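You operate a simulated robot arm through the tools that you are given. There is no shell and no other tool. Be economical: measure what you need, move in short steps, check, and stop when the job is done.

You run a simulated robot arm. Do the job below in one go: nothing can be reset, and whatever is moved stays where it is left.

Task
Load the yellow rubber block into the turn plate's pocket and turn the plate a quarter turn clockwise.
Fine: bring the pocket to the yellow pointer first; shut the upper drawer.

It is judged by the outcome, as a careful person would: the job done as asked, and still so three seconds after it is handed in. It fails if anything else is knocked over, pushed out of place, dropped, spilled or broken.

Robot
A 6-joint arm with a two-finger parallel gripper, fixed in place. Base frame: the origin is at the foot of the arm, x ahead of it, y to its left, z up. Readings come in cm, degrees, newtons and seconds.
With the tool pointing down near the work surface it reaches from about 22 to 66 cm from the base axis. Its first joint turns from -66.0 to 66.0 degrees. Payload 2.9 kg.
The TCP is the grasp point between the finger pads, 3 cm short of the fingertips. In the tool frame z runs along the fingers and y along their closing line. Largest opening 11 cm; finger width 2, thickness 1; the body of the gripper, 4.8 by 11.2 cm, starts 5.5 cm behind the TCP.
Orientation is that of the tool frame in the base frame, as a unit quaternion [x, y, z, w]. With the fingers straight down and closing along the base's y, the tool's x points along the base's -x, its y along +y and its z along -z.

Tools
- The arm moves only by the tool nudge_tool. Its argument "commands" is a list that holds one entry, the list of rows, each a list of 7 numbers: the shift along the base's x, y, z in cm, then the turn, a rotation vector about the base's x, y, z in degrees, then the finger opening in cm, from 0 to 11. In form: [[[x, y, z, rx, ry, rz, jaw], ...]]. A call has 1 to 12 rows; each row shifts and turns the commanded pose from where the row before left it. Each row takes 0.2 s and may step no farther than 5 cm and 8.6 degrees from the row before; otherwise, or with a gripper value out of range, the whole call is refused. A pose out of reach is approached as far as the arm can. The call stops where the force on the tool passes 70 N (or 10 N more than at its start, if that is more) or the arm is blocked; 0.2 s more then pass. The fingers move at their own pace (about 10.8 cm/s each) and stop on an object; they squeeze with about 23 N. The grip force told is the motor's: it shows also when the fingers shut on nothing. Time passes only in rows, and 0.2 s behind the last, so rows that do not move let the fingers close. It gives the time, the measured TCP pose, the force on the tool (base axes), the opening and the grip force at its end, in the units of the frame above (readings bear some noise).
- Cameras (640 x 400 px; columns grow to the right, rows downward): "scene" is fixed at [8.22, 42.82, 141.62]; the picture's right is [-0.76, -0.65, 0.00], its down [-0.17, 0.19, -0.97] and it looks along [0.63, -0.73, -0.26] (base axes); focal length 245 px, centre (320, 200). "wrist" rides on the gripper at [7.2, 1.7, -10.3] in the tool frame; the picture's right is [-0.23, 0.97, 0.00], its down [-0.76, -0.18, -0.62] and it looks along [-0.61, -0.14, 0.78] (tool axes); focal length 222 px, centre (320, 200). There is no depth. A picture from a camera that has moved, and an enlarged one, comes with that camera's place and axes in the base frame and with its lens.
- snapshot(camera): a new picture of that camera. It takes no simulated time.
- inspect(camera, box): a new picture of the part [left, top, right, bottom] of that camera's present view, enlarged. It takes no simulated time.
- sign_off(): hands the job in; it is judged then, once.

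Go step by step. Nothing tells you positions but the pictures and the camera data: compare them with the known pose of the tool, close in by small moves and look again before you grip or let go. The budget is 120 turns and 84 pictures, counting those below and the enlarged ones. Unless the task says otherwise, let go and move clear before handing in, and close with one line.

The tools are called after ">>>" as name(argument=value, ...) on one line, values as JSON. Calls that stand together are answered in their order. nudge_tool: Moves the arm, as the interface text tells. Its arguments: {"type":"object","properties":{"commands":{"type":"array"}},"required":["commands"]} The other tools are called the same way: snapshot (camera) takes a picture; inspect (camera, box) takes an enlarged picture of a part of a camera's view; sign_off () hands the job in.

At the start:

```text
time_s: 0.0
position: [31.16, 5.69, 136.17]
orientation: [0.001, 1.0, 0.001, 0.0]
ft_force: [0.2, 0.2, -0.5]
finger_gap: 11.0
finger_force: 0.1
```

scene: 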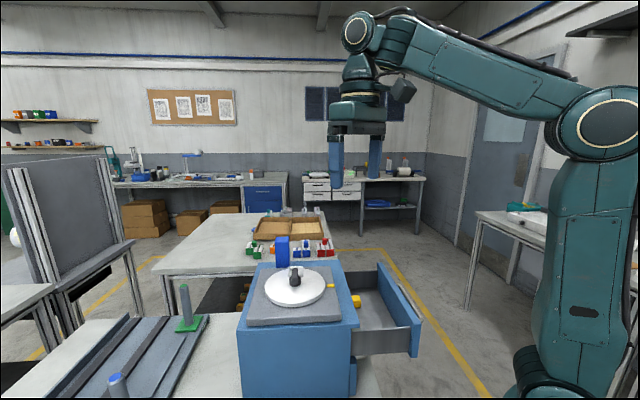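
wrist: 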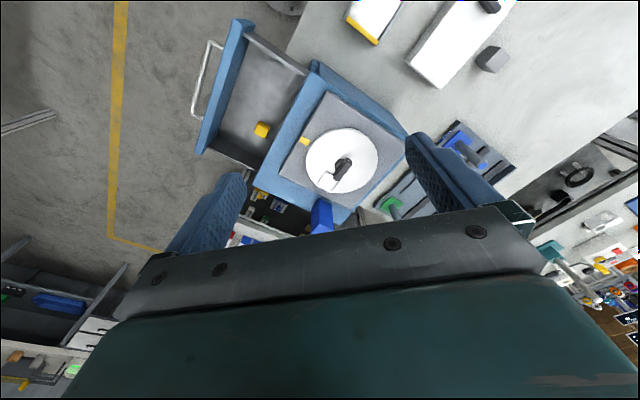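

I see a blue cabinet with a turn plate on top and an open drawer that seems to hold the yellow block. I'll look closer at both.

>>> inspect(camera="scene", box=[220, 220, 440, 400])

>>> inspect(camera="wrist", box=[180, 0, 540, 240])

```text
2.22 times, centred on (330, 310) of scene
camera zoom: at [8.22, 42.82, 141.62], right [-0.76, -0.65, 0.0], down [-0.17, 0.19, -0.97], along [0.63, -0.73, -0.26], focal length 545 px, centre (298, -44)
```

zoom: 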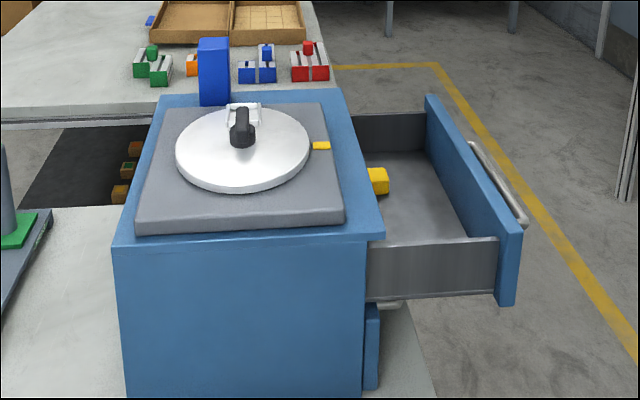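

```text
1.67 times, centred on (360, 120) of wrist
camera zoom: at [24.0, 7.33, 146.58], right [0.23, 0.97, 0.0], down [0.76, -0.18, 0.62], along [0.61, -0.14, -0.78], focal length 370 px, centre (253, 333)
```

zoom: 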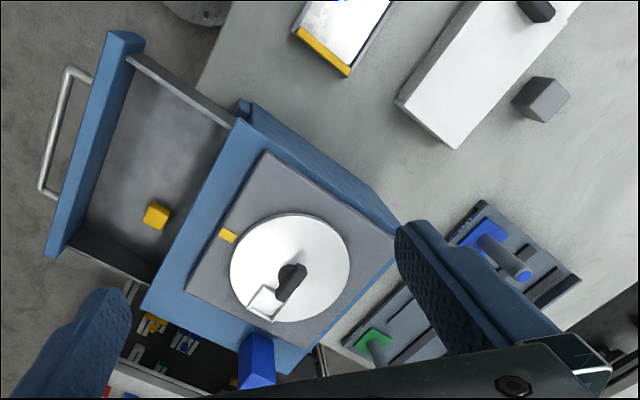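

The plate centre works out to about (47, 7, 105). The open drawer extends toward -y with the block inside, so I'll move in closer for a better wrist view.

>>> nudge_tool(commands=[[[1.7, 0, -3.5, 0, 0, 0, 11], [1.7, 0, -3.5, 0, 0, 0, 11], [1.7, 0, -3.5, 0, 0, 0, 11], [1.7, 0, -3.5, 0, 0, 0, 11]]])

>>> snapshot(camera="wrist")

>>> inspect(camera="scene", box=[240, 230, 370, 320])

```text
time_s: 1.0
position: [38.16, 5.66, 122.16]
orientation: [0.0, 1.0, 0.0, 0.001]
ft_force: [0.0, 0.6, 0.3]
finger_gap: 11.02
finger_force: 0.0
```

```text
79 pictures are left
camera wrist: at [30.89, 7.32, 132.58], right [0.23, 0.97, 0.0], down [0.76, -0.18, 0.62], along [0.61, -0.14, -0.78], focal length 222 px, centre (320, 200)
```

wrist: 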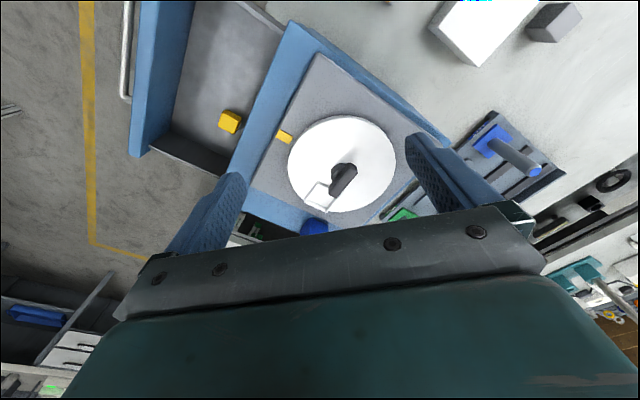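

```text
4.44 times, centred on (305, 275) of scene
camera zoom: at [8.22, 42.82, 141.62], right [-0.76, -0.65, 0.0], down [-0.17, 0.19, -0.97], along [0.63, -0.73, -0.26], focal length 1090 px, centre (387, -133)
```

zoom: 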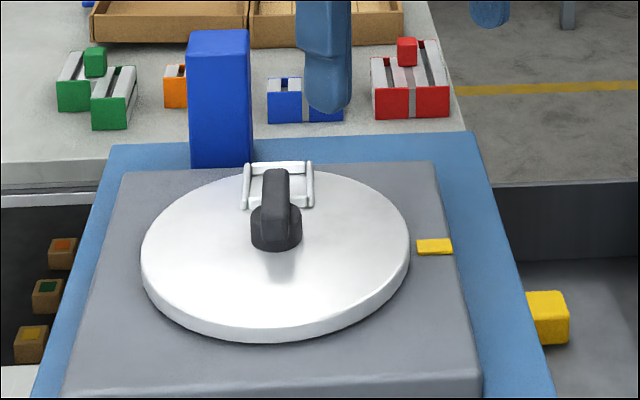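

The plate has a low framed pocket at its rim and a dark bar knob at its centre. The yellow pointer is on the drawer side, and a tall blue block stands near the far edge. I'll enlarge these.

>>> inspect(camera="wrist", box=[260, 90, 420, 240])

>>> inspect(camera="wrist", box=[120, 0, 360, 190])

```text
2.67 times, centred on (340, 165) of wrist
camera zoom: at [30.89, 7.32, 132.58], right [0.23, 0.97, 0.0], down [0.76, -0.18, 0.62], along [0.61, -0.14, -0.78], focal length 592 px, centre (267, 293)
```

zoom: 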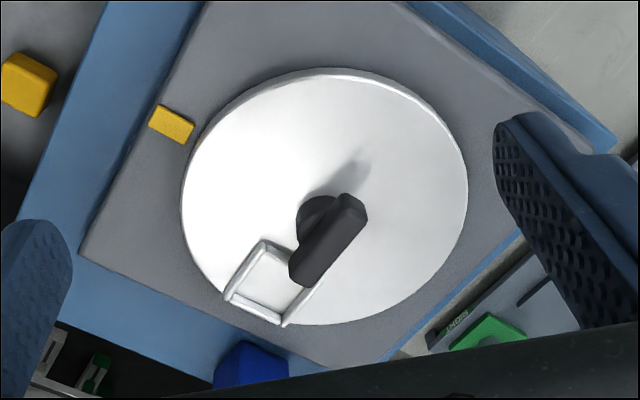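

```text
2.11 times, centred on (240, 95) of wrist
camera zoom: at [30.89, 7.32, 132.58], right [0.23, 0.97, 0.0], down [0.76, -0.18, 0.62], along [0.61, -0.14, -0.78], focal length 468 px, centre (488, 421)
```

zoom: 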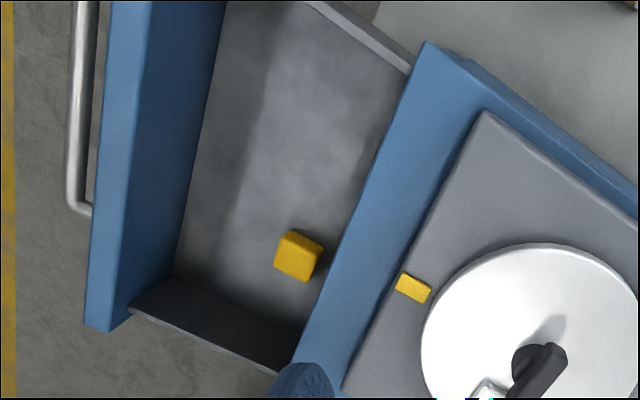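

The bar points about -43° toward the pocket, and the pointer sits near -131°, so the pocket needs a clockwise quarter turn to reach it. I'll place the gripper above the knob with the jaws across the bar and look again.

>>> nudge_tool(commands=[[[1.88, 0.2, -1, 0, 0, -8.6, 11], [1.88, 0.2, -1, 0, 0, -8.6, 11], [1.88, 0.2, -1, 0, 0, -8.6, 8], [1.88, 0.2, -1, 0, 0, -8.6, 6], [1.88, 0.2, -1, 0, 0, -8.6, 6]]])

>>> snapshot(camera="wrist")

>>> inspect(camera="scene", box=[220, 180, 380, 320])

```text
time_s: 2.2
position: [47.52, 6.62, 117.24]
orientation: [0.368, 0.93, 0.001, 0.0]
ft_force: [0.1, -0.4, 0.1]
finger_gap: 6.0
finger_force: 0.1
```

```text
75 pictures are left
camera wrist: at [43.36, 12.86, 127.6], right [0.83, 0.56, 0.0], down [0.43, -0.65, 0.62], along [0.35, -0.52, -0.78], focal length 222 px, centre (320, 200)
```

wrist: 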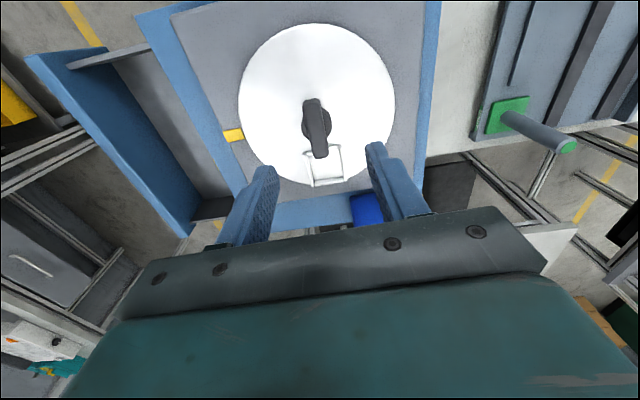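

```text
2.86 times, centred on (300, 250) of scene
camera zoom: at [8.22, 42.82, 141.62], right [-0.76, -0.65, 0.0], down [-0.17, 0.19, -0.97], along [0.63, -0.73, -0.26], focal length 700 px, centre (377, 57)
```

zoom: 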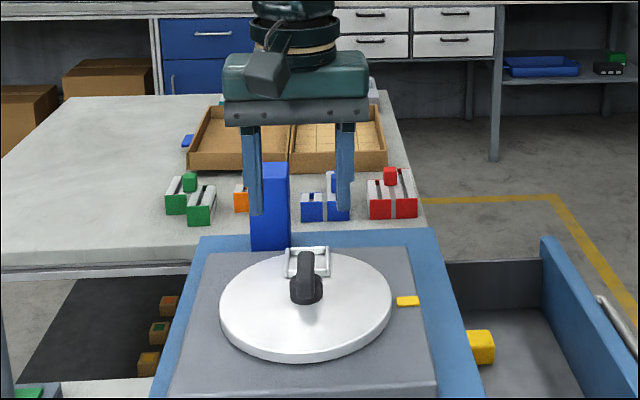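

I'm above the knob, and the axis now estimates to about (47.4, 6.5). I'll check the bar angle with an enlarged picture.

>>> inspect(camera="wrist", box=[220, 10, 420, 200])

```text
2.11 times, centred on (320, 105) of wrist
camera zoom: at [43.36, 12.86, 127.6], right [0.83, 0.56, 0.0], down [0.43, -0.65, 0.62], along [0.35, -0.52, -0.78], focal length 468 px, centre (320, 400)
```

zoom: 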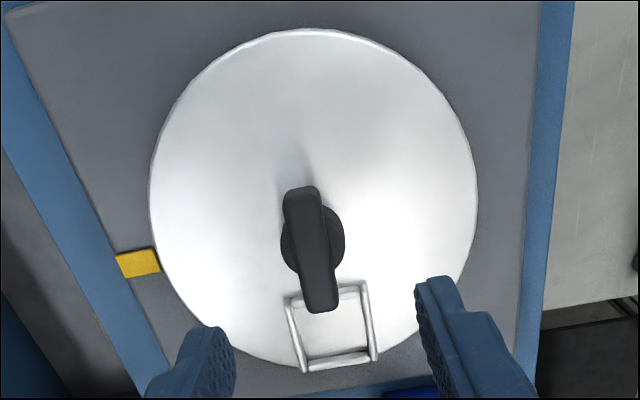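

The bar lies at about -46°, centred on the axis at (47.35, 6.47). I'll line up, descend onto it and stop before closing to check.

>>> nudge_tool(commands=[[[-0.15, -0.15, -2, 0, 0, -2.3, 5], [0, 0, -3, 0, 0, 0, 5], [0, 0, -2.5, 0, 0, 0, 5], [0, 0, 0, 0, 0, 0, 5]]])

>>> snapshot(camera="wrist")

>>> inspect(camera="scene", box=[240, 200, 370, 300])

```text
time_s: 3.2
position: [47.37, 6.46, 109.74]
orientation: [0.385, 0.923, 0.001, 0.001]
ft_force: [-0.3, 0.5, -0.5]
finger_gap: 5.01
finger_force: 0.0
```

```text
72 pictures are left
camera wrist: at [43.45, 12.81, 120.09], right [0.85, 0.52, 0.0], down [0.41, -0.67, 0.62], along [0.33, -0.53, -0.78], focal length 222 px, centre (320, 200)
```

wrist: 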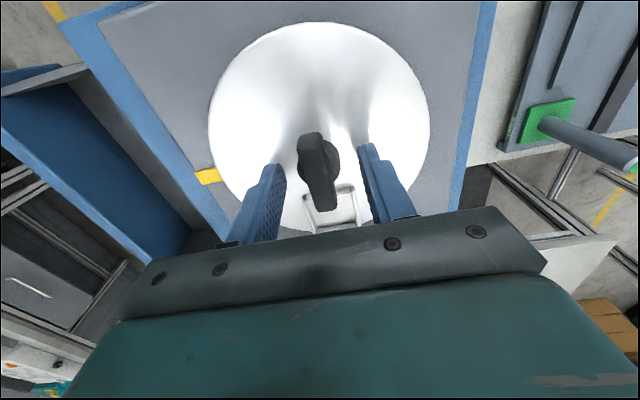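

```text
4.00 times, centred on (305, 250) of scene
camera zoom: at [8.22, 42.82, 141.62], right [-0.76, -0.65, 0.0], down [-0.17, 0.19, -0.97], along [0.63, -0.73, -0.26], focal length 981 px, centre (380, 0)
```

zoom: 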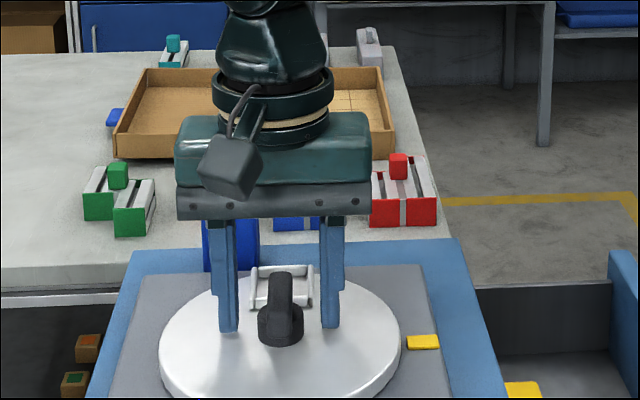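

The fingers straddle the bar cleanly. I'll drop 0.6 cm and close.

>>> nudge_tool(commands=[[[0, 0, -0.6, 0, 0, 0, 5], [0, 0, 0, 0, 0, 0, 2], [0, 0, 0, 0, 0, 0, 0.5], [0, 0, 0, 0, 0, 0, 0.5]]])

>>> inspect(camera="wrist", box=[200, 10, 440, 240])

```text
time_s: 4.2
position: [47.39, 6.39, 109.31]
orientation: [0.386, 0.922, 0.0, 0.003]
ft_force: [-1.5, -11.2, 24.3]
finger_gap: 2.69
finger_force: 45.4
```

```text
1.74 times, centred on (320, 125) of wrist
camera zoom: at [43.43, 12.73, 119.67], right [0.85, 0.52, 0.0], down [0.41, -0.67, 0.62], along [0.33, -0.53, -0.78], focal length 386 px, centre (320, 330)
```

zoom: 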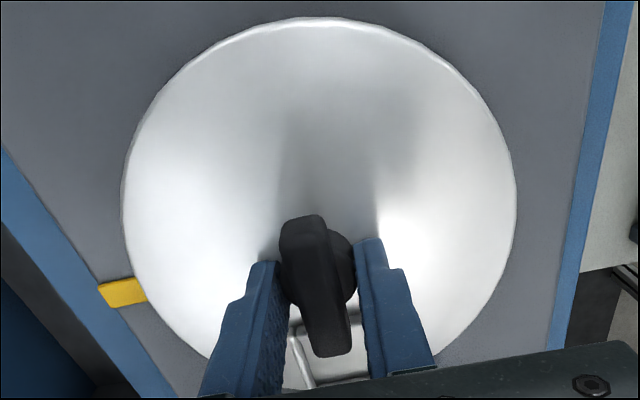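

The jaws stopped at 2.7 cm, so they caught the round base under the bar. I'll open, rise about 1.1 cm and grip the bar itself.

>>> nudge_tool(commands=[[[0, 0, 0, 0, 0, 0, 5], [0, 0, 0, 0, 0, 0, 5], [-0.05, -0.1, 1.1, 0, 0, 0, 5], [0, 0, 0, 0, 0, 0, 1], [0, 0, 0, 0, 0, 0, 0.5], [0, 0, 0, 0, 0, 0, 0.5]]])

>>> inspect(camera="wrist", box=[200, 10, 440, 240])

```text
time_s: 5.6
position: [47.42, 6.52, 110.0]
orientation: [0.384, 0.923, -0.001, -0.001]
ft_force: [12.3, 11.6, -30.0]
finger_gap: 2.67
finger_force: 44.6
```

```text
1.74 times, centred on (320, 125) of wrist
camera zoom: at [43.43, 12.81, 120.36], right [0.85, 0.53, 0.0], down [0.41, -0.67, 0.62], along [0.32, -0.53, -0.78], focal length 386 px, centre (320, 330)
```

zoom: 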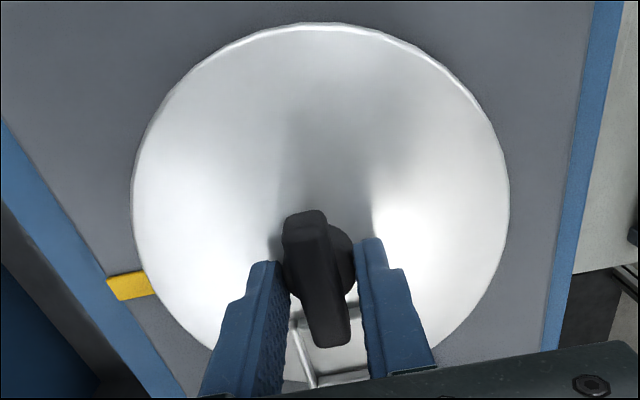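

The force shows the tips are still catching the base's upper edge. I'll open, rise clear and look closely at the knob's profile.

>>> nudge_tool(commands=[[[0, 0, 0, 0, 0, 0, 5], [0, 0, 0, 0, 0, 0, 5], [0.08, 0.09, 1, 0, 0, 0, 5]]])

>>> inspect(camera="scene", box=[280, 235, 330, 295])

```text
time_s: 6.4
position: [47.39, 6.38, 111.18]
orientation: [0.384, 0.923, 0.0, 0.0]
ft_force: [0.2, -0.2, 0.0]
finger_gap: 5.01
finger_force: 0.1
```

```text
6.67 times, centred on (305, 265) of scene
camera zoom: at [8.22, 42.82, 141.62], right [-0.76, -0.65, 0.0], down [-0.17, 0.19, -0.97], along [0.63, -0.73, -0.26], focal length 1635 px, centre (420, -233)
```

zoom: 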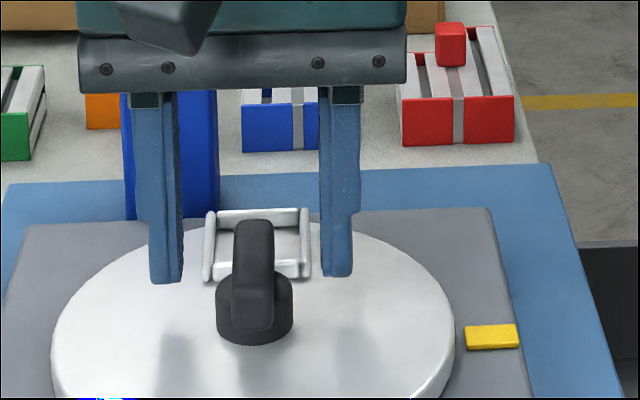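

The base cylinder tops out near z 107.2 and the bar near 108.8. I'll grip with the tips at about 107.65.

>>> nudge_tool(commands=[[[0, 0.03, -0.5, 0, 0, 0, 5], [0, 0, 0, 0, 0, 0, 5], [0, 0, 0, 0, 0, 0, 1], [0, 0, 0, 0, 0, 0, 0.5], [0, 0, 0, 0, 0, 0, 0.5]]])

>>> inspect(camera="wrist", box=[200, 10, 440, 240])

```text
time_s: 7.6
position: [47.27, 6.52, 110.74]
orientation: [0.385, 0.923, -0.001, 0.001]
ft_force: [-5.8, -6.7, 0.9]
finger_gap: 1.5
finger_force: 44.9
```

```text
1.74 times, centred on (320, 125) of wrist
camera zoom: at [43.41, 12.81, 121.09], right [0.85, 0.52, 0.0], down [0.41, -0.67, 0.62], along [0.33, -0.53, -0.78], focal length 386 px, centre (320, 330)
```

zoom: 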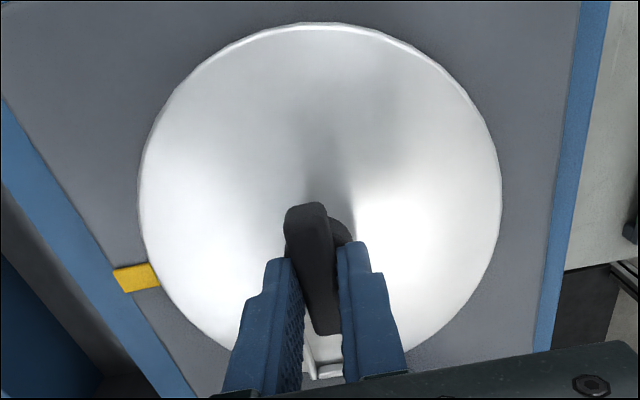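

The bar is gripped at a 1.5 cm gap. I'll turn clockwise in small steps and watch the forces.

>>> nudge_tool(commands=[[[0, 0, 0, 0, 0, -6, 0.5], [0, 0, 0, 0, 0, -6, 0.5], [0, 0, 0, 0, 0, -6, 0.5], [0, 0, 0, 0, 0, -6, 0.5]]])

>>> snapshot(camera="wrist")

```text
time_s: 8.6
position: [47.26, 6.38, 110.72]
orientation: [0.567, 0.824, 0.0, 0.0]
ft_force: [-6.2, -15.5, -0.6]
finger_gap: 2.48
finger_force: 45.1
```

```text
66 pictures are left
camera wrist: at [46.29, 13.84, 121.08], right [0.99, 0.14, 0.0], down [0.11, -0.77, 0.62], along [0.08, -0.62, -0.78], focal length 222 px, centre (320, 200)
```

wrist: 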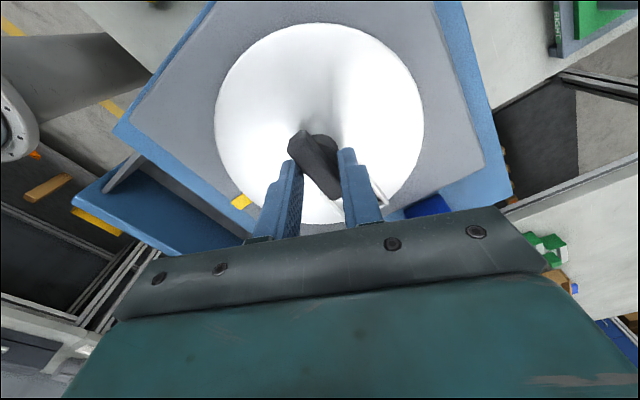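

The plate resisted: the bar twisted about 23° inside the pads without turning. The further the jaws rotate, the longer their lever gets, so I'll keep turning and see whether the plate begins to follow.

>>> nudge_tool(commands=[[[0, -0.1, 0, 0, 0, -5, 0.5], [0, -0.05, 0, 0, 0, -5, 0.5], [0, 0, 0, 0, 0, -5, 0.5]]])

>>> snapshot(camera="wrist")

```text
time_s: 9.4
position: [47.38, 6.43, 110.68]
orientation: [0.666, 0.746, 0.0, 0.0]
ft_force: [-1.7, -4.2, -2.2]
finger_gap: 3.36
finger_force: 44.6
```

```text
65 pictures are left
camera wrist: at [48.15, 13.84, 121.1], right [0.99, -0.12, 0.0], down [-0.09, -0.78, 0.62], along [-0.07, -0.62, -0.78], focal length 222 px, centre (320, 200)
```

wrist: 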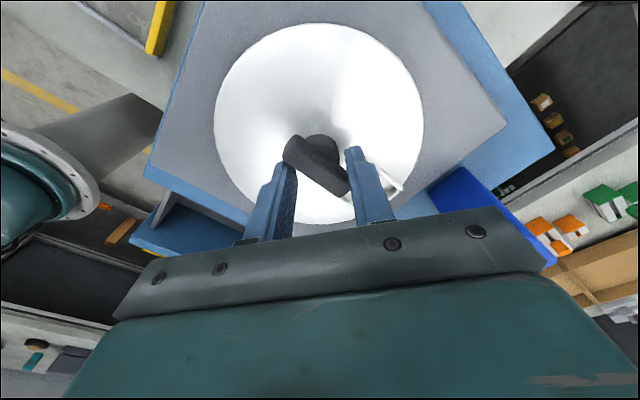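

The plate still hasn't moved at a 37° twist. I'll unwind and test gently the other way, to tell a stop or lock from plain friction.

>>> nudge_tool(commands=[[[0, 0, 0, 0, 0, 8, 0.5], [0, 0.1, 0, 0, 0, 8, 0.5], [0, 0, 0, 0, 0, 8, 0.5], [0, 0, 0, 0, 0, 8, 0.5], [0, 0, 0, 0, 0, 6, 0.5], [0, 0, 0, 0, 0, 8, 0.5], [0, 0, 0, 0, 0, 8, 0.5], [0, 0, 0, 0, 0, 8, 0.5]]])

>>> snapshot(camera="wrist")

```text
time_s: 11.2
position: [47.33, 6.43, 110.67]
orientation: [0.192, 0.981, 0.001, 0.001]
ft_force: [3.2, 1.8, 5.4]
finger_gap: 1.49
finger_force: 44.9
```

```text
64 pictures are left
camera wrist: at [41.25, 10.77, 121.1], right [0.58, 0.82, 0.0], down [0.64, -0.45, 0.62], along [0.51, -0.36, -0.78], focal length 222 px, centre (320, 200)
```

wrist: 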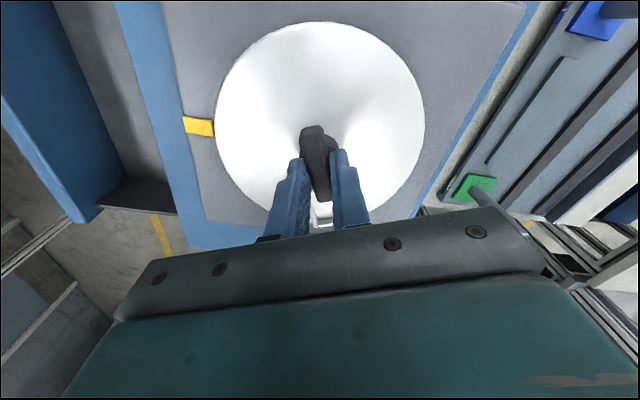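

The plate turned freely counterclockwise, by about 23° with the grip still square. Now I'll check whether it comes back clockwise.

>>> nudge_tool(commands=[[[0, 0, 0, 0, 0, -6, 0.5], [0, 0, 0, 0, 0, -6, 0.5]]])

```text
time_s: 11.8
position: [47.36, 6.43, 110.75]
orientation: [0.297, 0.955, 0.0, 0.001]
ft_force: [-0.6, -0.2, 3.4]
finger_gap: 1.5
finger_force: 45.0
```

It returned freely, so the plate has a hard stop just where it began. The pocket must reach the pointer the long way, counterclockwise. I'll turn that way in stages, regripping the bar as needed.

>>> nudge_tool(commands=[[[0, 0, 0, 0, 0, 8, 0.5], [0, 0, 0, 0, 0, 8, 0.5], [0, 0, 0, 0, 0, 8, 0.5], [0, 0, 0, 0, 0, 8, 0.5], [0, 0, 0, 0, 0, 8, 0.5], [0, 0, 0, 0, 0, 8, 0.5], [0, 0, 0, 0, 0, 8, 0.5], [0, 0, 0, 0, 0, 8, 0.5]]])

>>> snapshot(camera="wrist")

```text
time_s: 13.6
position: [47.4, 6.6, 110.65]
orientation: [-0.258, 0.966, 0.0, 0.001]
ft_force: [6.9, 11.1, 10.0]
finger_gap: 1.46
finger_force: 45.7
```

```text
63 pictures are left
camera wrist: at [40.2, 4.41, 121.09], right [-0.29, 0.96, 0.0], down [0.75, 0.23, 0.63], along [0.6, 0.18, -0.78], focal length 222 px, centre (320, 200)
```

wrist: 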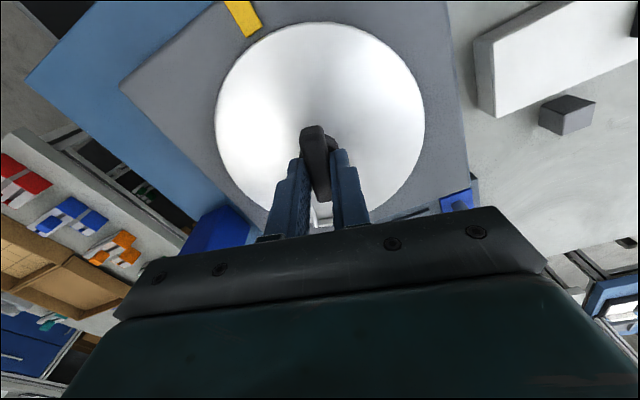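

The plate follows well. I'll continue to about +90°.

>>> nudge_tool(commands=[[[0.05, 0.1, 0, 0, 0, 7.5, 0.5], [0, 0, 0, 0, 0, 7.5, 0.5], [0, 0, 0, 0, 0, 7.5, 0.5], [0, 0, 0, 0, 0, 7.5, 0.5], [0, 0, 0, 0, 0, 7.5, 0.5], [0, 0, 0, 0, 0, 7.5, 0.5], [0, 0, 0, 0, 0, 7.5, 0.5], [0, 0, 0, 0, 0, 7.5, 0.5]]])

>>> snapshot(camera="wrist")

```text
time_s: 15.4
position: [47.3, 6.53, 110.71]
orientation: [0.708, -0.707, -0.001, 0.002]
ft_force: [-15.3, 14.9, 15.6]
finger_gap: 1.48
finger_force: 45.2
```

```text
62 pictures are left
camera wrist: at [45.59, -0.61, 121.11], right [-0.97, 0.23, 0.0], down [0.18, 0.76, 0.62], along [0.14, 0.61, -0.78], focal length 222 px, centre (320, 200)
```

wrist: 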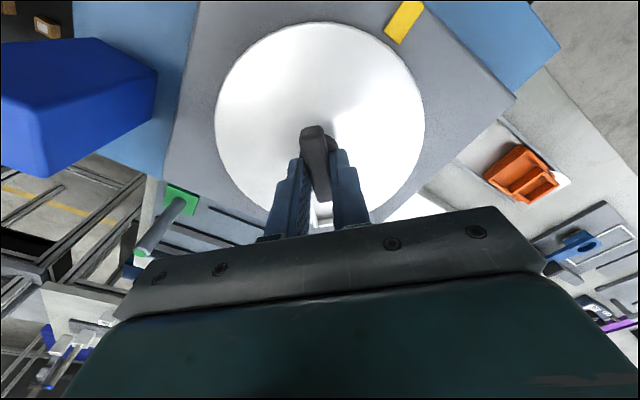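

Ninety degrees is reached. I'll release, rise clear, rotate the gripper back 180° and regrip.

>>> nudge_tool(commands=[[[0, 0, 0, 0, 0, 0, 5], [0, 0, 0, 0, 0, 0, 5], [0, 0, 3, 0, 0, 0, 5], [0, 0, 0, 0, 0, -8.2, 5], [0, 0, 0, 0, 0, -8.2, 5], [0, 0, 0, 0, 0, -8.2, 5], [0, 0, 0, 0, 0, -8.2, 5], [0, 0, 0, 0, 0, -8.2, 5], [0, 0, 0, 0, 0, -8.2, 5], [0, 0, 0, 0, 0, -8.2, 5], [0, 0, 0, 0, 0, -8.2, 5], [0, 0, 0, 0, 0, -8.2, 5]]])

>>> nudge_tool(commands=[[[0, 0, 0, 0, 0, -8.5, 5], [0, 0, 0, 0, 0, -8.5, 5], [0, 0, 0, 0, 0, -8.5, 5], [0, 0, 0, 0, 0, -8.5, 5], [0, 0, 0, 0, 0, -8.5, 5], [0, 0, 0, 0, 0, -8.5, 5], [0, 0, 0, 0, 0, -8.5, 5], [0, 0, 0, 0, 0, -8.5, 5], [0, 0, 0, 0, 0, -8.5, 5], [0, 0, 0, 0, 0, -8.5, 5], [0, 0, 0, 0, 0, -8.5, 5], [0, 0, 0, 0, 0, -8.5, 5]]])

>>> snapshot(camera="wrist")

```text
time_s: 18.0
position: [47.33, 6.58, 113.75]
orientation: [-0.137, 0.991, 0.001, 0.0]
ft_force: [0.7, 0.3, -0.3]
finger_gap: 5.03
finger_force: 0.1
```

```text
time_s: 20.6
position: [47.38, 6.52, 113.71]
orientation: [0.684, 0.73, 0.001, 0.001]
ft_force: [0.4, -0.2, 0.0]
finger_gap: 5.0
finger_force: 0.0
```

```text
61 pictures are left
camera wrist: at [48.6, 13.92, 124.1], right [0.99, -0.16, 0.0], down [-0.13, -0.77, 0.62], along [-0.1, -0.62, -0.78], focal length 222 px, centre (320, 200)
```

wrist: 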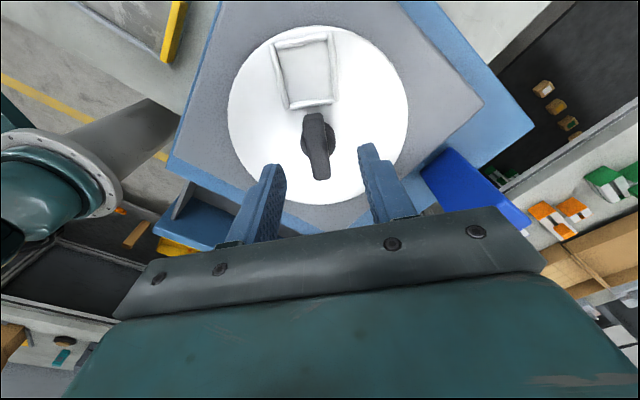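

The regrip position is good and the pocket is clearly visible. I'll finish the last 3.7°, lower and grip.

>>> nudge_tool(commands=[[[0, 0, 0, 0, 0, -3.7, 5], [0, 0, -3, 0, 0, 0, 5], [0, 0, 0, 0, 0, 0, 5], [0, 0, 0, 0, 0, 0, 1], [0, 0, 0, 0, 0, 0, 0.5], [0, 0, 0, 0, 0, 0, 0.5]]])

>>> nudge_tool(commands=[[[0, 0, 0, 0, 0, 8, 0.5], [0, 0, 0, 0, 0, 8, 0.5], [0, 0, 0, 0, 0, 8, 0.5], [0, 0, 0, 0, 0, 8, 0.5], [0, 0, 0, 0, 0, 8, 0.5], [0, 0, 0, 0, 0, 8, 0.5], [0, 0, 0, 0, 0, 8, 0.5], [0, 0, 0, 0, 0, 8, 0.5]]])

>>> snapshot(camera="wrist")

```text
time_s: 22.0
position: [47.26, 6.53, 110.59]
orientation: [0.706, 0.708, -0.001, -0.001]
ft_force: [-15.6, -0.6, -0.5]
finger_gap: 1.48
finger_force: 44.9
```

```text
time_s: 23.8
position: [47.23, 6.53, 110.46]
orientation: [0.221, 0.975, -0.001, -0.002]
ft_force: [-22.7, -3.8, -8.9]
finger_gap: 1.48
finger_force: 45.0
```

```text
60 pictures are left
camera wrist: at [41.47, 11.2, 121.07], right [0.63, 0.78, 0.0], down [0.61, -0.49, 0.62], along [0.48, -0.39, -0.78], focal length 222 px, centre (320, 200)
```

wrist: 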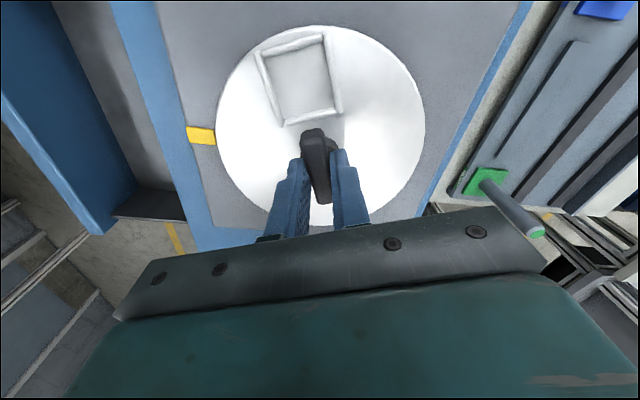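

It is turning well. I'll relieve the small side load and continue about 64°, then check against the pointer.

>>> nudge_tool(commands=[[[-0.12, 0, 0, 0, 0, 8, 0.5], [0, 0, 0, 0, 0, 8, 0.5], [0, 0, 0, 0, 0, 8, 0.5], [0, 0, 0, 0, 0, 8, 0.5], [0, 0, 0, 0, 0, 8, 0.5], [0, 0, 0, 0, 0, 8, 0.5], [0, 0, 0, 0, 0, 8, 0.5], [0, 0, 0, 0, 0, 8, 0.5]]])

>>> inspect(camera="wrist", box=[160, 0, 440, 220])

>>> inspect(camera="scene", box=[240, 230, 370, 320])

```text
time_s: 25.6
position: [47.27, 6.44, 110.58]
orientation: [-0.328, 0.945, 0.0, -0.001]
ft_force: [-8.5, -10.2, -18.3]
finger_gap: 1.48
finger_force: 45.3
```

```text
1.82 times, centred on (300, 110) of wrist
camera zoom: at [40.51, 3.33, 121.05], right [-0.43, 0.91, 0.0], down [0.71, 0.33, 0.62], along [0.56, 0.27, -0.78], focal length 404 px, centre (356, 364)
```

zoom: 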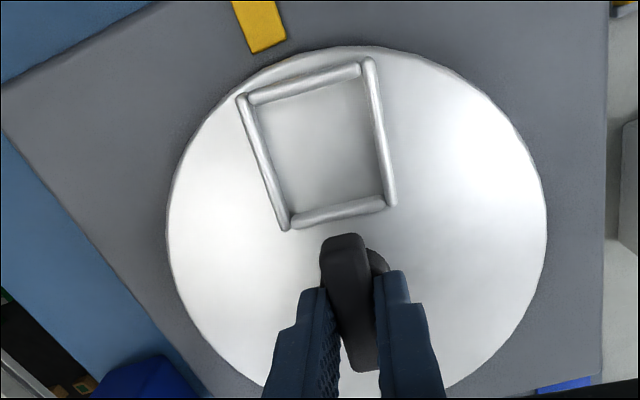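

```text
4.44 times, centred on (305, 275) of scene
camera zoom: at [8.22, 42.8, 141.63], right [-0.76, -0.65, 0.0], down [-0.17, 0.2, -0.97], along [0.63, -0.73, -0.26], focal length 1090 px, centre (387, -133)
```

zoom: 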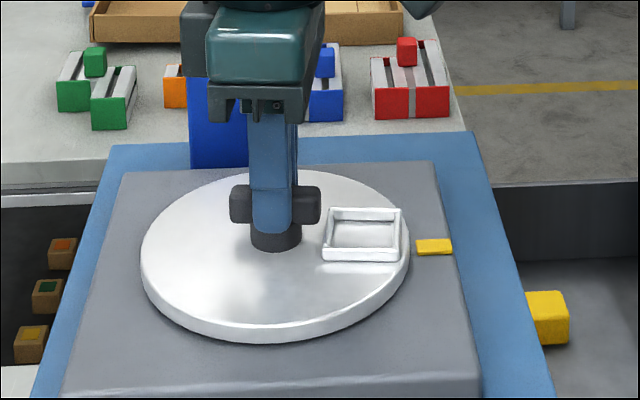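

The pocket is about 6–7° short of the pointer. I'll turn a little more.

>>> nudge_tool(commands=[[[0, 0, 0, 0, 0, 3.5, 0.5], [0, 0, 0, 0, 0, 3.5, 0.5], [0, 0, 0, 0, 0, 0, 0.5]]])

>>> inspect(camera="wrist", box=[160, 0, 440, 220])

>>> inspect(camera="scene", box=[270, 250, 350, 310])

```text
time_s: 26.4
position: [47.35, 6.49, 110.65]
orientation: [-0.384, 0.923, 0.001, 0.001]
ft_force: [-8.2, -12.2, -18.7]
finger_gap: 1.48
finger_force: 45.3
```

```text
1.82 times, centred on (300, 110) of wrist
camera zoom: at [40.94, 2.55, 121.05], right [-0.53, 0.85, 0.0], down [0.66, 0.41, 0.62], along [0.53, 0.33, -0.78], focal length 404 px, centre (356, 364)
```

zoom: 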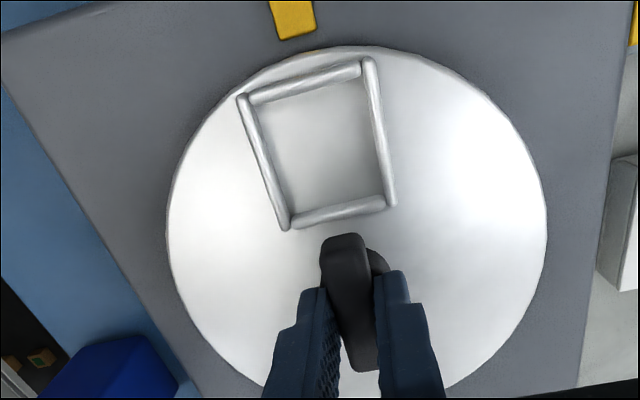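

```text
6.67 times, centred on (310, 280) of scene
camera zoom: at [8.23, 42.78, 141.63], right [-0.76, -0.65, 0.0], down [-0.17, 0.2, -0.97], along [0.63, -0.73, -0.26], focal length 1635 px, centre (387, -333)
```

zoom: 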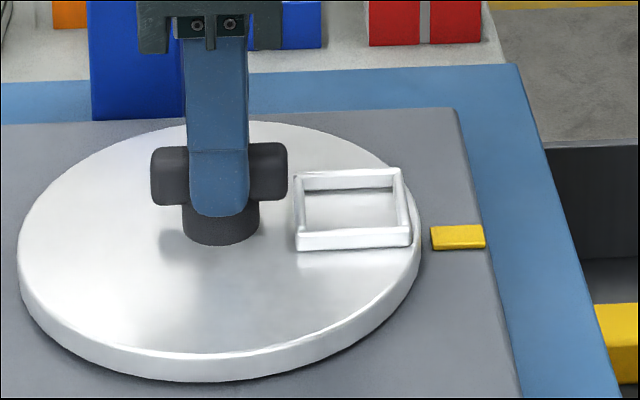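

The pocket's axis now lines up with the yellow pointer. I'll release, rise and move over the drawer to look at the block, keeping the jaws parallel to the cabinet face.

>>> nudge_tool(commands=[[[0, 0, 0, 0, 0, 0, 5], [0, 0, 0, 0, 0, 0, 5], [0, 0, 4, 0, 0, 0, 5], [0, 0, 4, 0, 0, 0, 5], [-2.9, -3.4, 0, 0, 0, 0, 5], [-2.9, -3.4, 0, 0, 0, 0, 6], [-2.9, -3.4, 0, 0, 0, 0, 7], [0, -3.4, 0, 0, 0, 0, 7]]])

>>> snapshot(camera="wrist")

>>> snapshot(camera="scene")

```text
time_s: 28.2
position: [38.64, -6.92, 118.62]
orientation: [-0.384, 0.923, 0.001, 0.001]
ft_force: [-0.7, -0.5, -0.1]
finger_gap: 7.0
finger_force: 0.0
```

```text
55 pictures are left
camera wrist: at [32.28, -11.01, 129.05], right [-0.53, 0.85, 0.0], down [0.66, 0.41, 0.62], along [0.53, 0.33, -0.78], focal length 222 px, centre (320, 200)
```

wrist: 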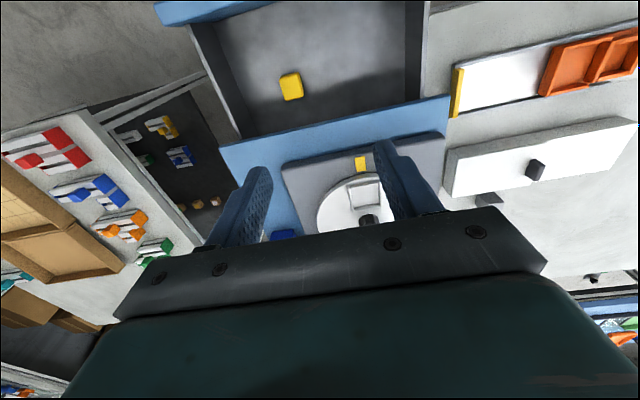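

```text
54 pictures are left
```

scene: 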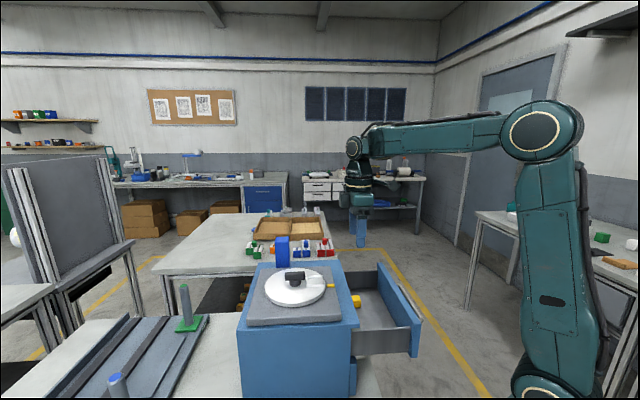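

The block lies in the drawer, well clear of the side walls. I'll descend a bit for a parallax measurement.

>>> inspect(camera="wrist", box=[180, 0, 440, 180])

>>> nudge_tool(commands=[[[-1.5, -1.5, -3, 0, 0, 0, 7], [-1.5, -1.5, -3, 0, 0, 0, 7]]])

>>> inspect(camera="wrist", box=[180, 0, 440, 180])

```text
2.22 times, centred on (310, 90) of wrist
camera zoom: at [32.28, -11.01, 129.05], right [-0.53, 0.85, 0.0], down [0.66, 0.41, 0.62], along [0.53, 0.33, -0.78], focal length 494 px, centre (342, 444)
```

zoom: 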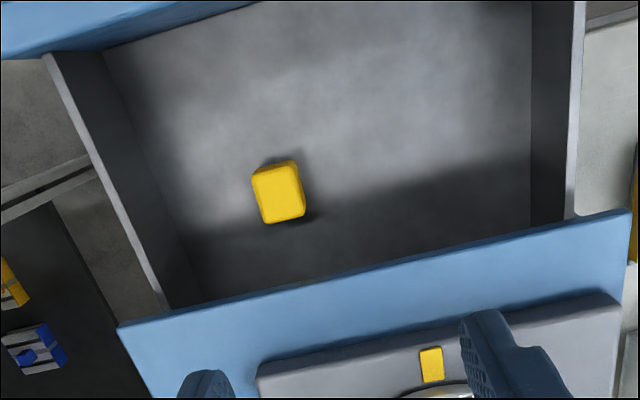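

```text
time_s: 28.8
position: [35.57, -10.02, 112.64]
orientation: [-0.384, 0.923, 0.001, 0.001]
ft_force: [0.0, -0.4, -0.3]
finger_gap: 6.98
finger_force: 0.1
```

```text
2.22 times, centred on (310, 90) of wrist
camera zoom: at [29.32, -14.03, 123.06], right [-0.53, 0.85, 0.0], down [0.66, 0.41, 0.62], along [0.53, 0.33, -0.78], focal length 494 px, centre (342, 444)
```

zoom: 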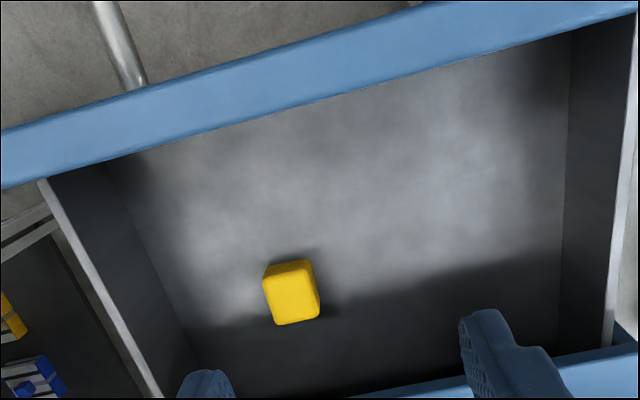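

The block's top is at about (40.1, -10.4, 95.5), and its sides are aligned with the jaws. I'll move above it and descend partway.

>>> nudge_tool(commands=[[[2.2, -0.3, 0, 0, 0, 0, 6], [2.1, -0.3, -2, 0, 0, 0, 6], [0, 0, -3, 0, 0, 0, 6], [0, 0, -2.6, 0, 0, 0, 6], [0, 0, 0, 0, 0, 0, 6]]])

>>> snapshot(camera="wrist")

>>> inspect(camera="scene", box=[300, 200, 430, 360])

```text
time_s: 30.0
position: [39.97, -10.65, 105.01]
orientation: [-0.384, 0.923, 0.0, 0.001]
ft_force: [0.6, 0.2, 0.7]
finger_gap: 5.99
finger_force: 0.1
```

```text
51 pictures are left
camera wrist: at [33.62, -14.59, 115.45], right [-0.53, 0.85, 0.0], down [0.66, 0.41, 0.62], along [0.53, 0.33, -0.78], focal length 222 px, centre (320, 200)
```

wrist: 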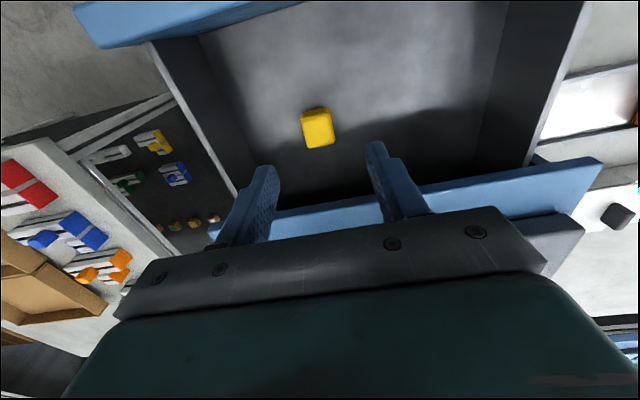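

```text
2.50 times, centred on (365, 280) of scene
camera zoom: at [8.22, 42.82, 141.62], right [-0.76, -0.65, 0.0], down [-0.17, 0.19, -0.97], along [0.63, -0.73, -0.26], focal length 613 px, centre (208, 0)
```

zoom: 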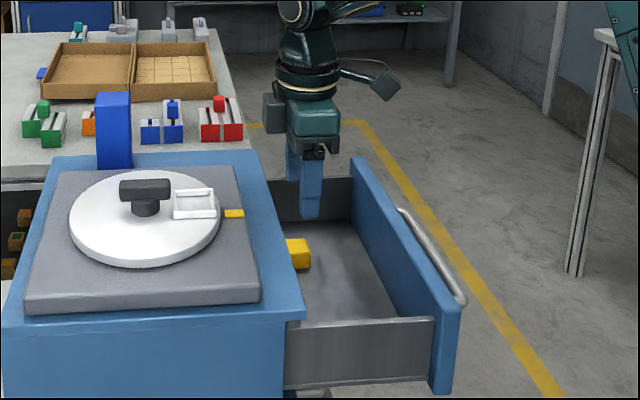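

I'm nearly over the block, though its height is still uncertain by a centimetre or two. I'll go down 4 cm and look again.

>>> nudge_tool(commands=[[[0.1, 0.1, -2, 0, 0, 0, 6], [0.1, 0.1, -2, 0, 0, 0, 6], [0, 0, 0, 0, 0, 0, 6]]])

>>> inspect(camera="wrist", box=[180, 40, 460, 260])

>>> inspect(camera="scene", box=[320, 220, 420, 340])

```text
time_s: 30.8
position: [40.12, -10.38, 100.97]
orientation: [-0.385, 0.923, 0.0, 0.0]
ft_force: [0.0, -0.2, 0.0]
finger_gap: 5.99
finger_force: 0.0
```

```text
1.82 times, centred on (320, 150) of wrist
camera zoom: at [33.8, -14.41, 111.51], right [-0.53, 0.85, 0.0], down [0.66, 0.41, 0.62], along [0.53, 0.33, -0.78], focal length 404 px, centre (320, 291)
```

zoom: 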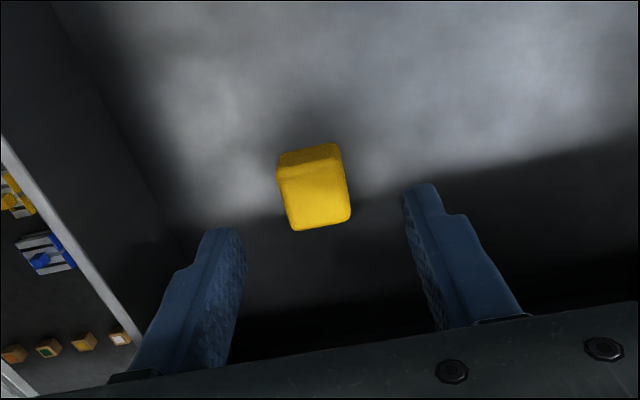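

```text
3.33 times, centred on (370, 280) of scene
camera zoom: at [8.22, 42.82, 141.62], right [-0.76, -0.65, 0.0], down [-0.17, 0.19, -0.97], along [0.63, -0.73, -0.26], focal length 817 px, centre (153, -67)
```

zoom: 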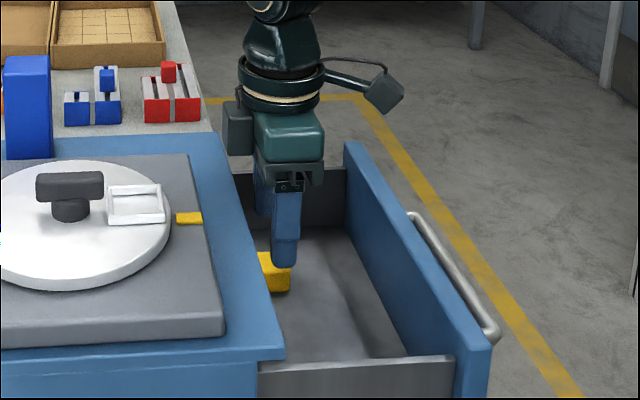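

The block top is around (40.5, -10.25, 94.8), and the jaws straddle it. I'll descend in small steps to a tip height near 93.5 and look before closing.

>>> nudge_tool(commands=[[[0, 0, -1.5, 0, 0, 0, 6], [0, 0, -1.5, 0, 0, 0, 6], [0, 0, -1, 0, 0, 0, 6], [0, 0, -0.5, 0, 0, 0, 6], [0, 0, 0, 0, 0, 0, 6]]])

>>> inspect(camera="wrist", box=[180, 40, 460, 260])

>>> inspect(camera="scene", box=[320, 240, 400, 320])

```text
time_s: 32.0
position: [40.19, -10.6, 97.2]
orientation: [-0.386, 0.923, -0.002, 0.007]
ft_force: [-17.5, 1.5, 67.9]
finger_gap: 5.99
finger_force: 0.1
```

```text
1.82 times, centred on (320, 150) of wrist
camera zoom: at [33.78, -14.44, 107.41], right [-0.53, 0.85, -0.01], down [0.65, 0.42, 0.63], along [0.54, 0.33, -0.78], focal length 404 px, centre (320, 291)
```

zoom: 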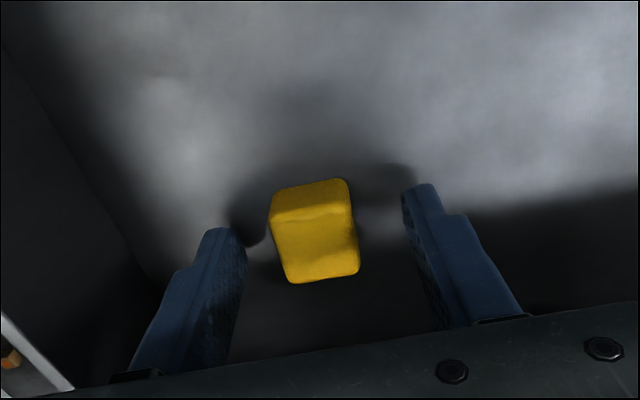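

```text
5.00 times, centred on (360, 280) of scene
camera zoom: at [8.08, 42.84, 141.62], right [-0.76, -0.65, 0.0], down [-0.17, 0.19, -0.97], along [0.63, -0.73, -0.26], focal length 1226 px, centre (120, -200)
```

zoom: 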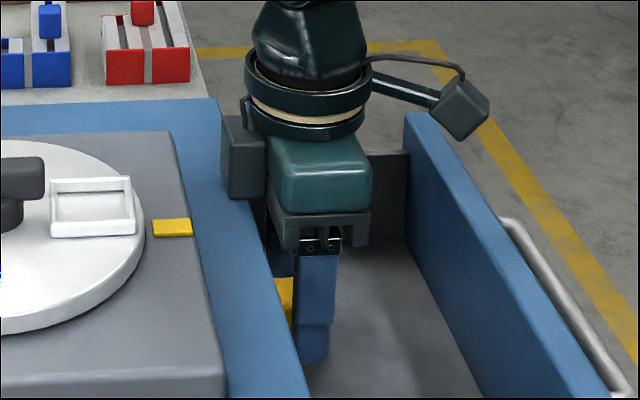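

The tool met 68 N with the tips still apparently above the floor, so something on the gripper probably touched the cabinet edge. I'll back up and look closely.

>>> nudge_tool(commands=[[[0, 0, 0.8, 0, 0, 0, 6], [0, 0, 0, 0, 0, 0, 6]]])

>>> inspect(camera="scene", box=[335, 240, 385, 290])

>>> snapshot(camera="wrist")

```text
time_s: 32.6
position: [39.83, -10.38, 97.19]
orientation: [-0.384, 0.923, 0.002, -0.002]
ft_force: [-0.4, 0.0, -0.4]
finger_gap: 6.01
finger_force: 0.0
```

```text
8.00 times, centred on (360, 265) of scene
camera zoom: at [8.22, 42.82, 141.62], right [-0.76, -0.65, 0.0], down [-0.17, 0.19, -0.97], along [0.63, -0.73, -0.26], focal length 1962 px, centre (0, -320)
```

zoom: 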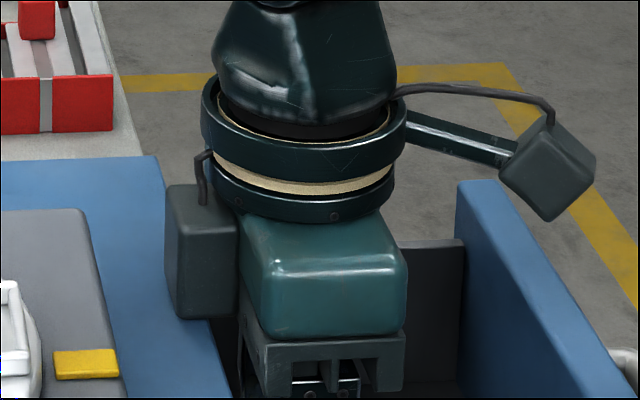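

```text
44 pictures are left
camera wrist: at [33.7, -14.36, 107.64], right [-0.53, 0.85, 0.0], down [0.67, 0.41, 0.62], along [0.52, 0.33, -0.78], focal length 222 px, centre (320, 200)
```

wrist: 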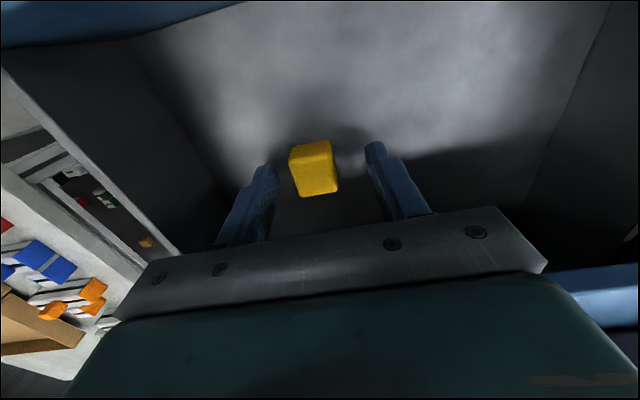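

A dark box on the gripper's cabinet side meets the cabinet top, so a vertical approach is blocked about 1 cm too high. I'll rise and lean the gripper 12° outward, which brings the tips in under that box.

>>> nudge_tool(commands=[[[-0.07, -0.64, 2.5, 0, 0, 0, 6], [0, 0, 0.5, 4.26, -4.22, 0, 6], [0, 0, 0, 4.26, -4.22, 0, 6], [0, 0, 0, 0, 0, 0, 6]]])

>>> inspect(camera="wrist", box=[180, 40, 460, 260])

>>> inspect(camera="scene", box=[320, 220, 430, 310])

```text
time_s: 33.6
position: [39.88, -11.1, 100.43]
orientation: [-0.382, 0.918, 0.041, 0.097]
ft_force: [-0.7, -0.8, 0.3]
finger_gap: 6.04
finger_force: 0.1
```

```text
1.82 times, centred on (320, 150) of wrist
camera zoom: at [32.25, -16.47, 109.07], right [-0.53, 0.84, 0.05], down [0.56, 0.31, 0.77], along [0.63, 0.44, -0.64], focal length 404 px, centre (320, 291)
```

zoom: 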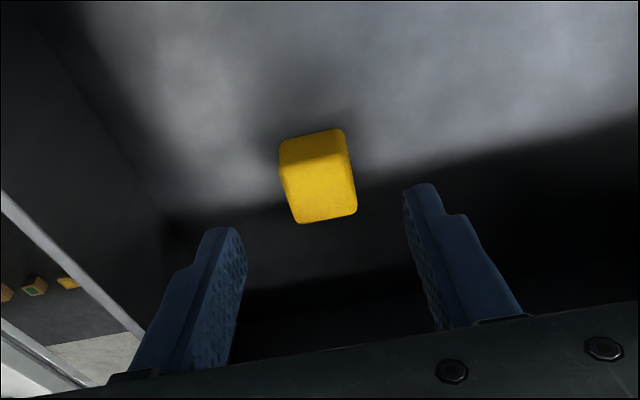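

```text
4.44 times, centred on (375, 265) of scene
camera zoom: at [8.22, 42.82, 141.62], right [-0.76, -0.65, 0.0], down [-0.17, 0.19, -0.97], along [0.63, -0.73, -0.26], focal length 1090 px, centre (76, -89)
```

zoom: 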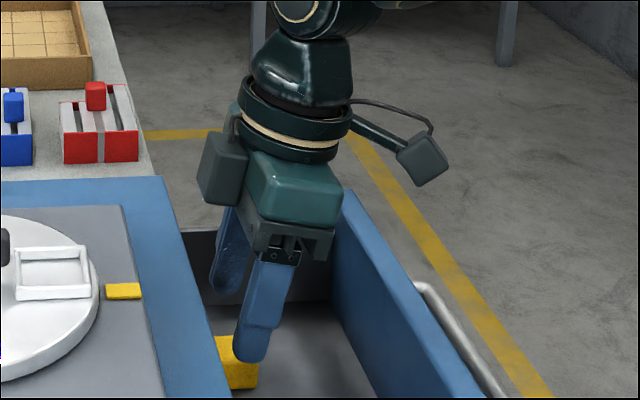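

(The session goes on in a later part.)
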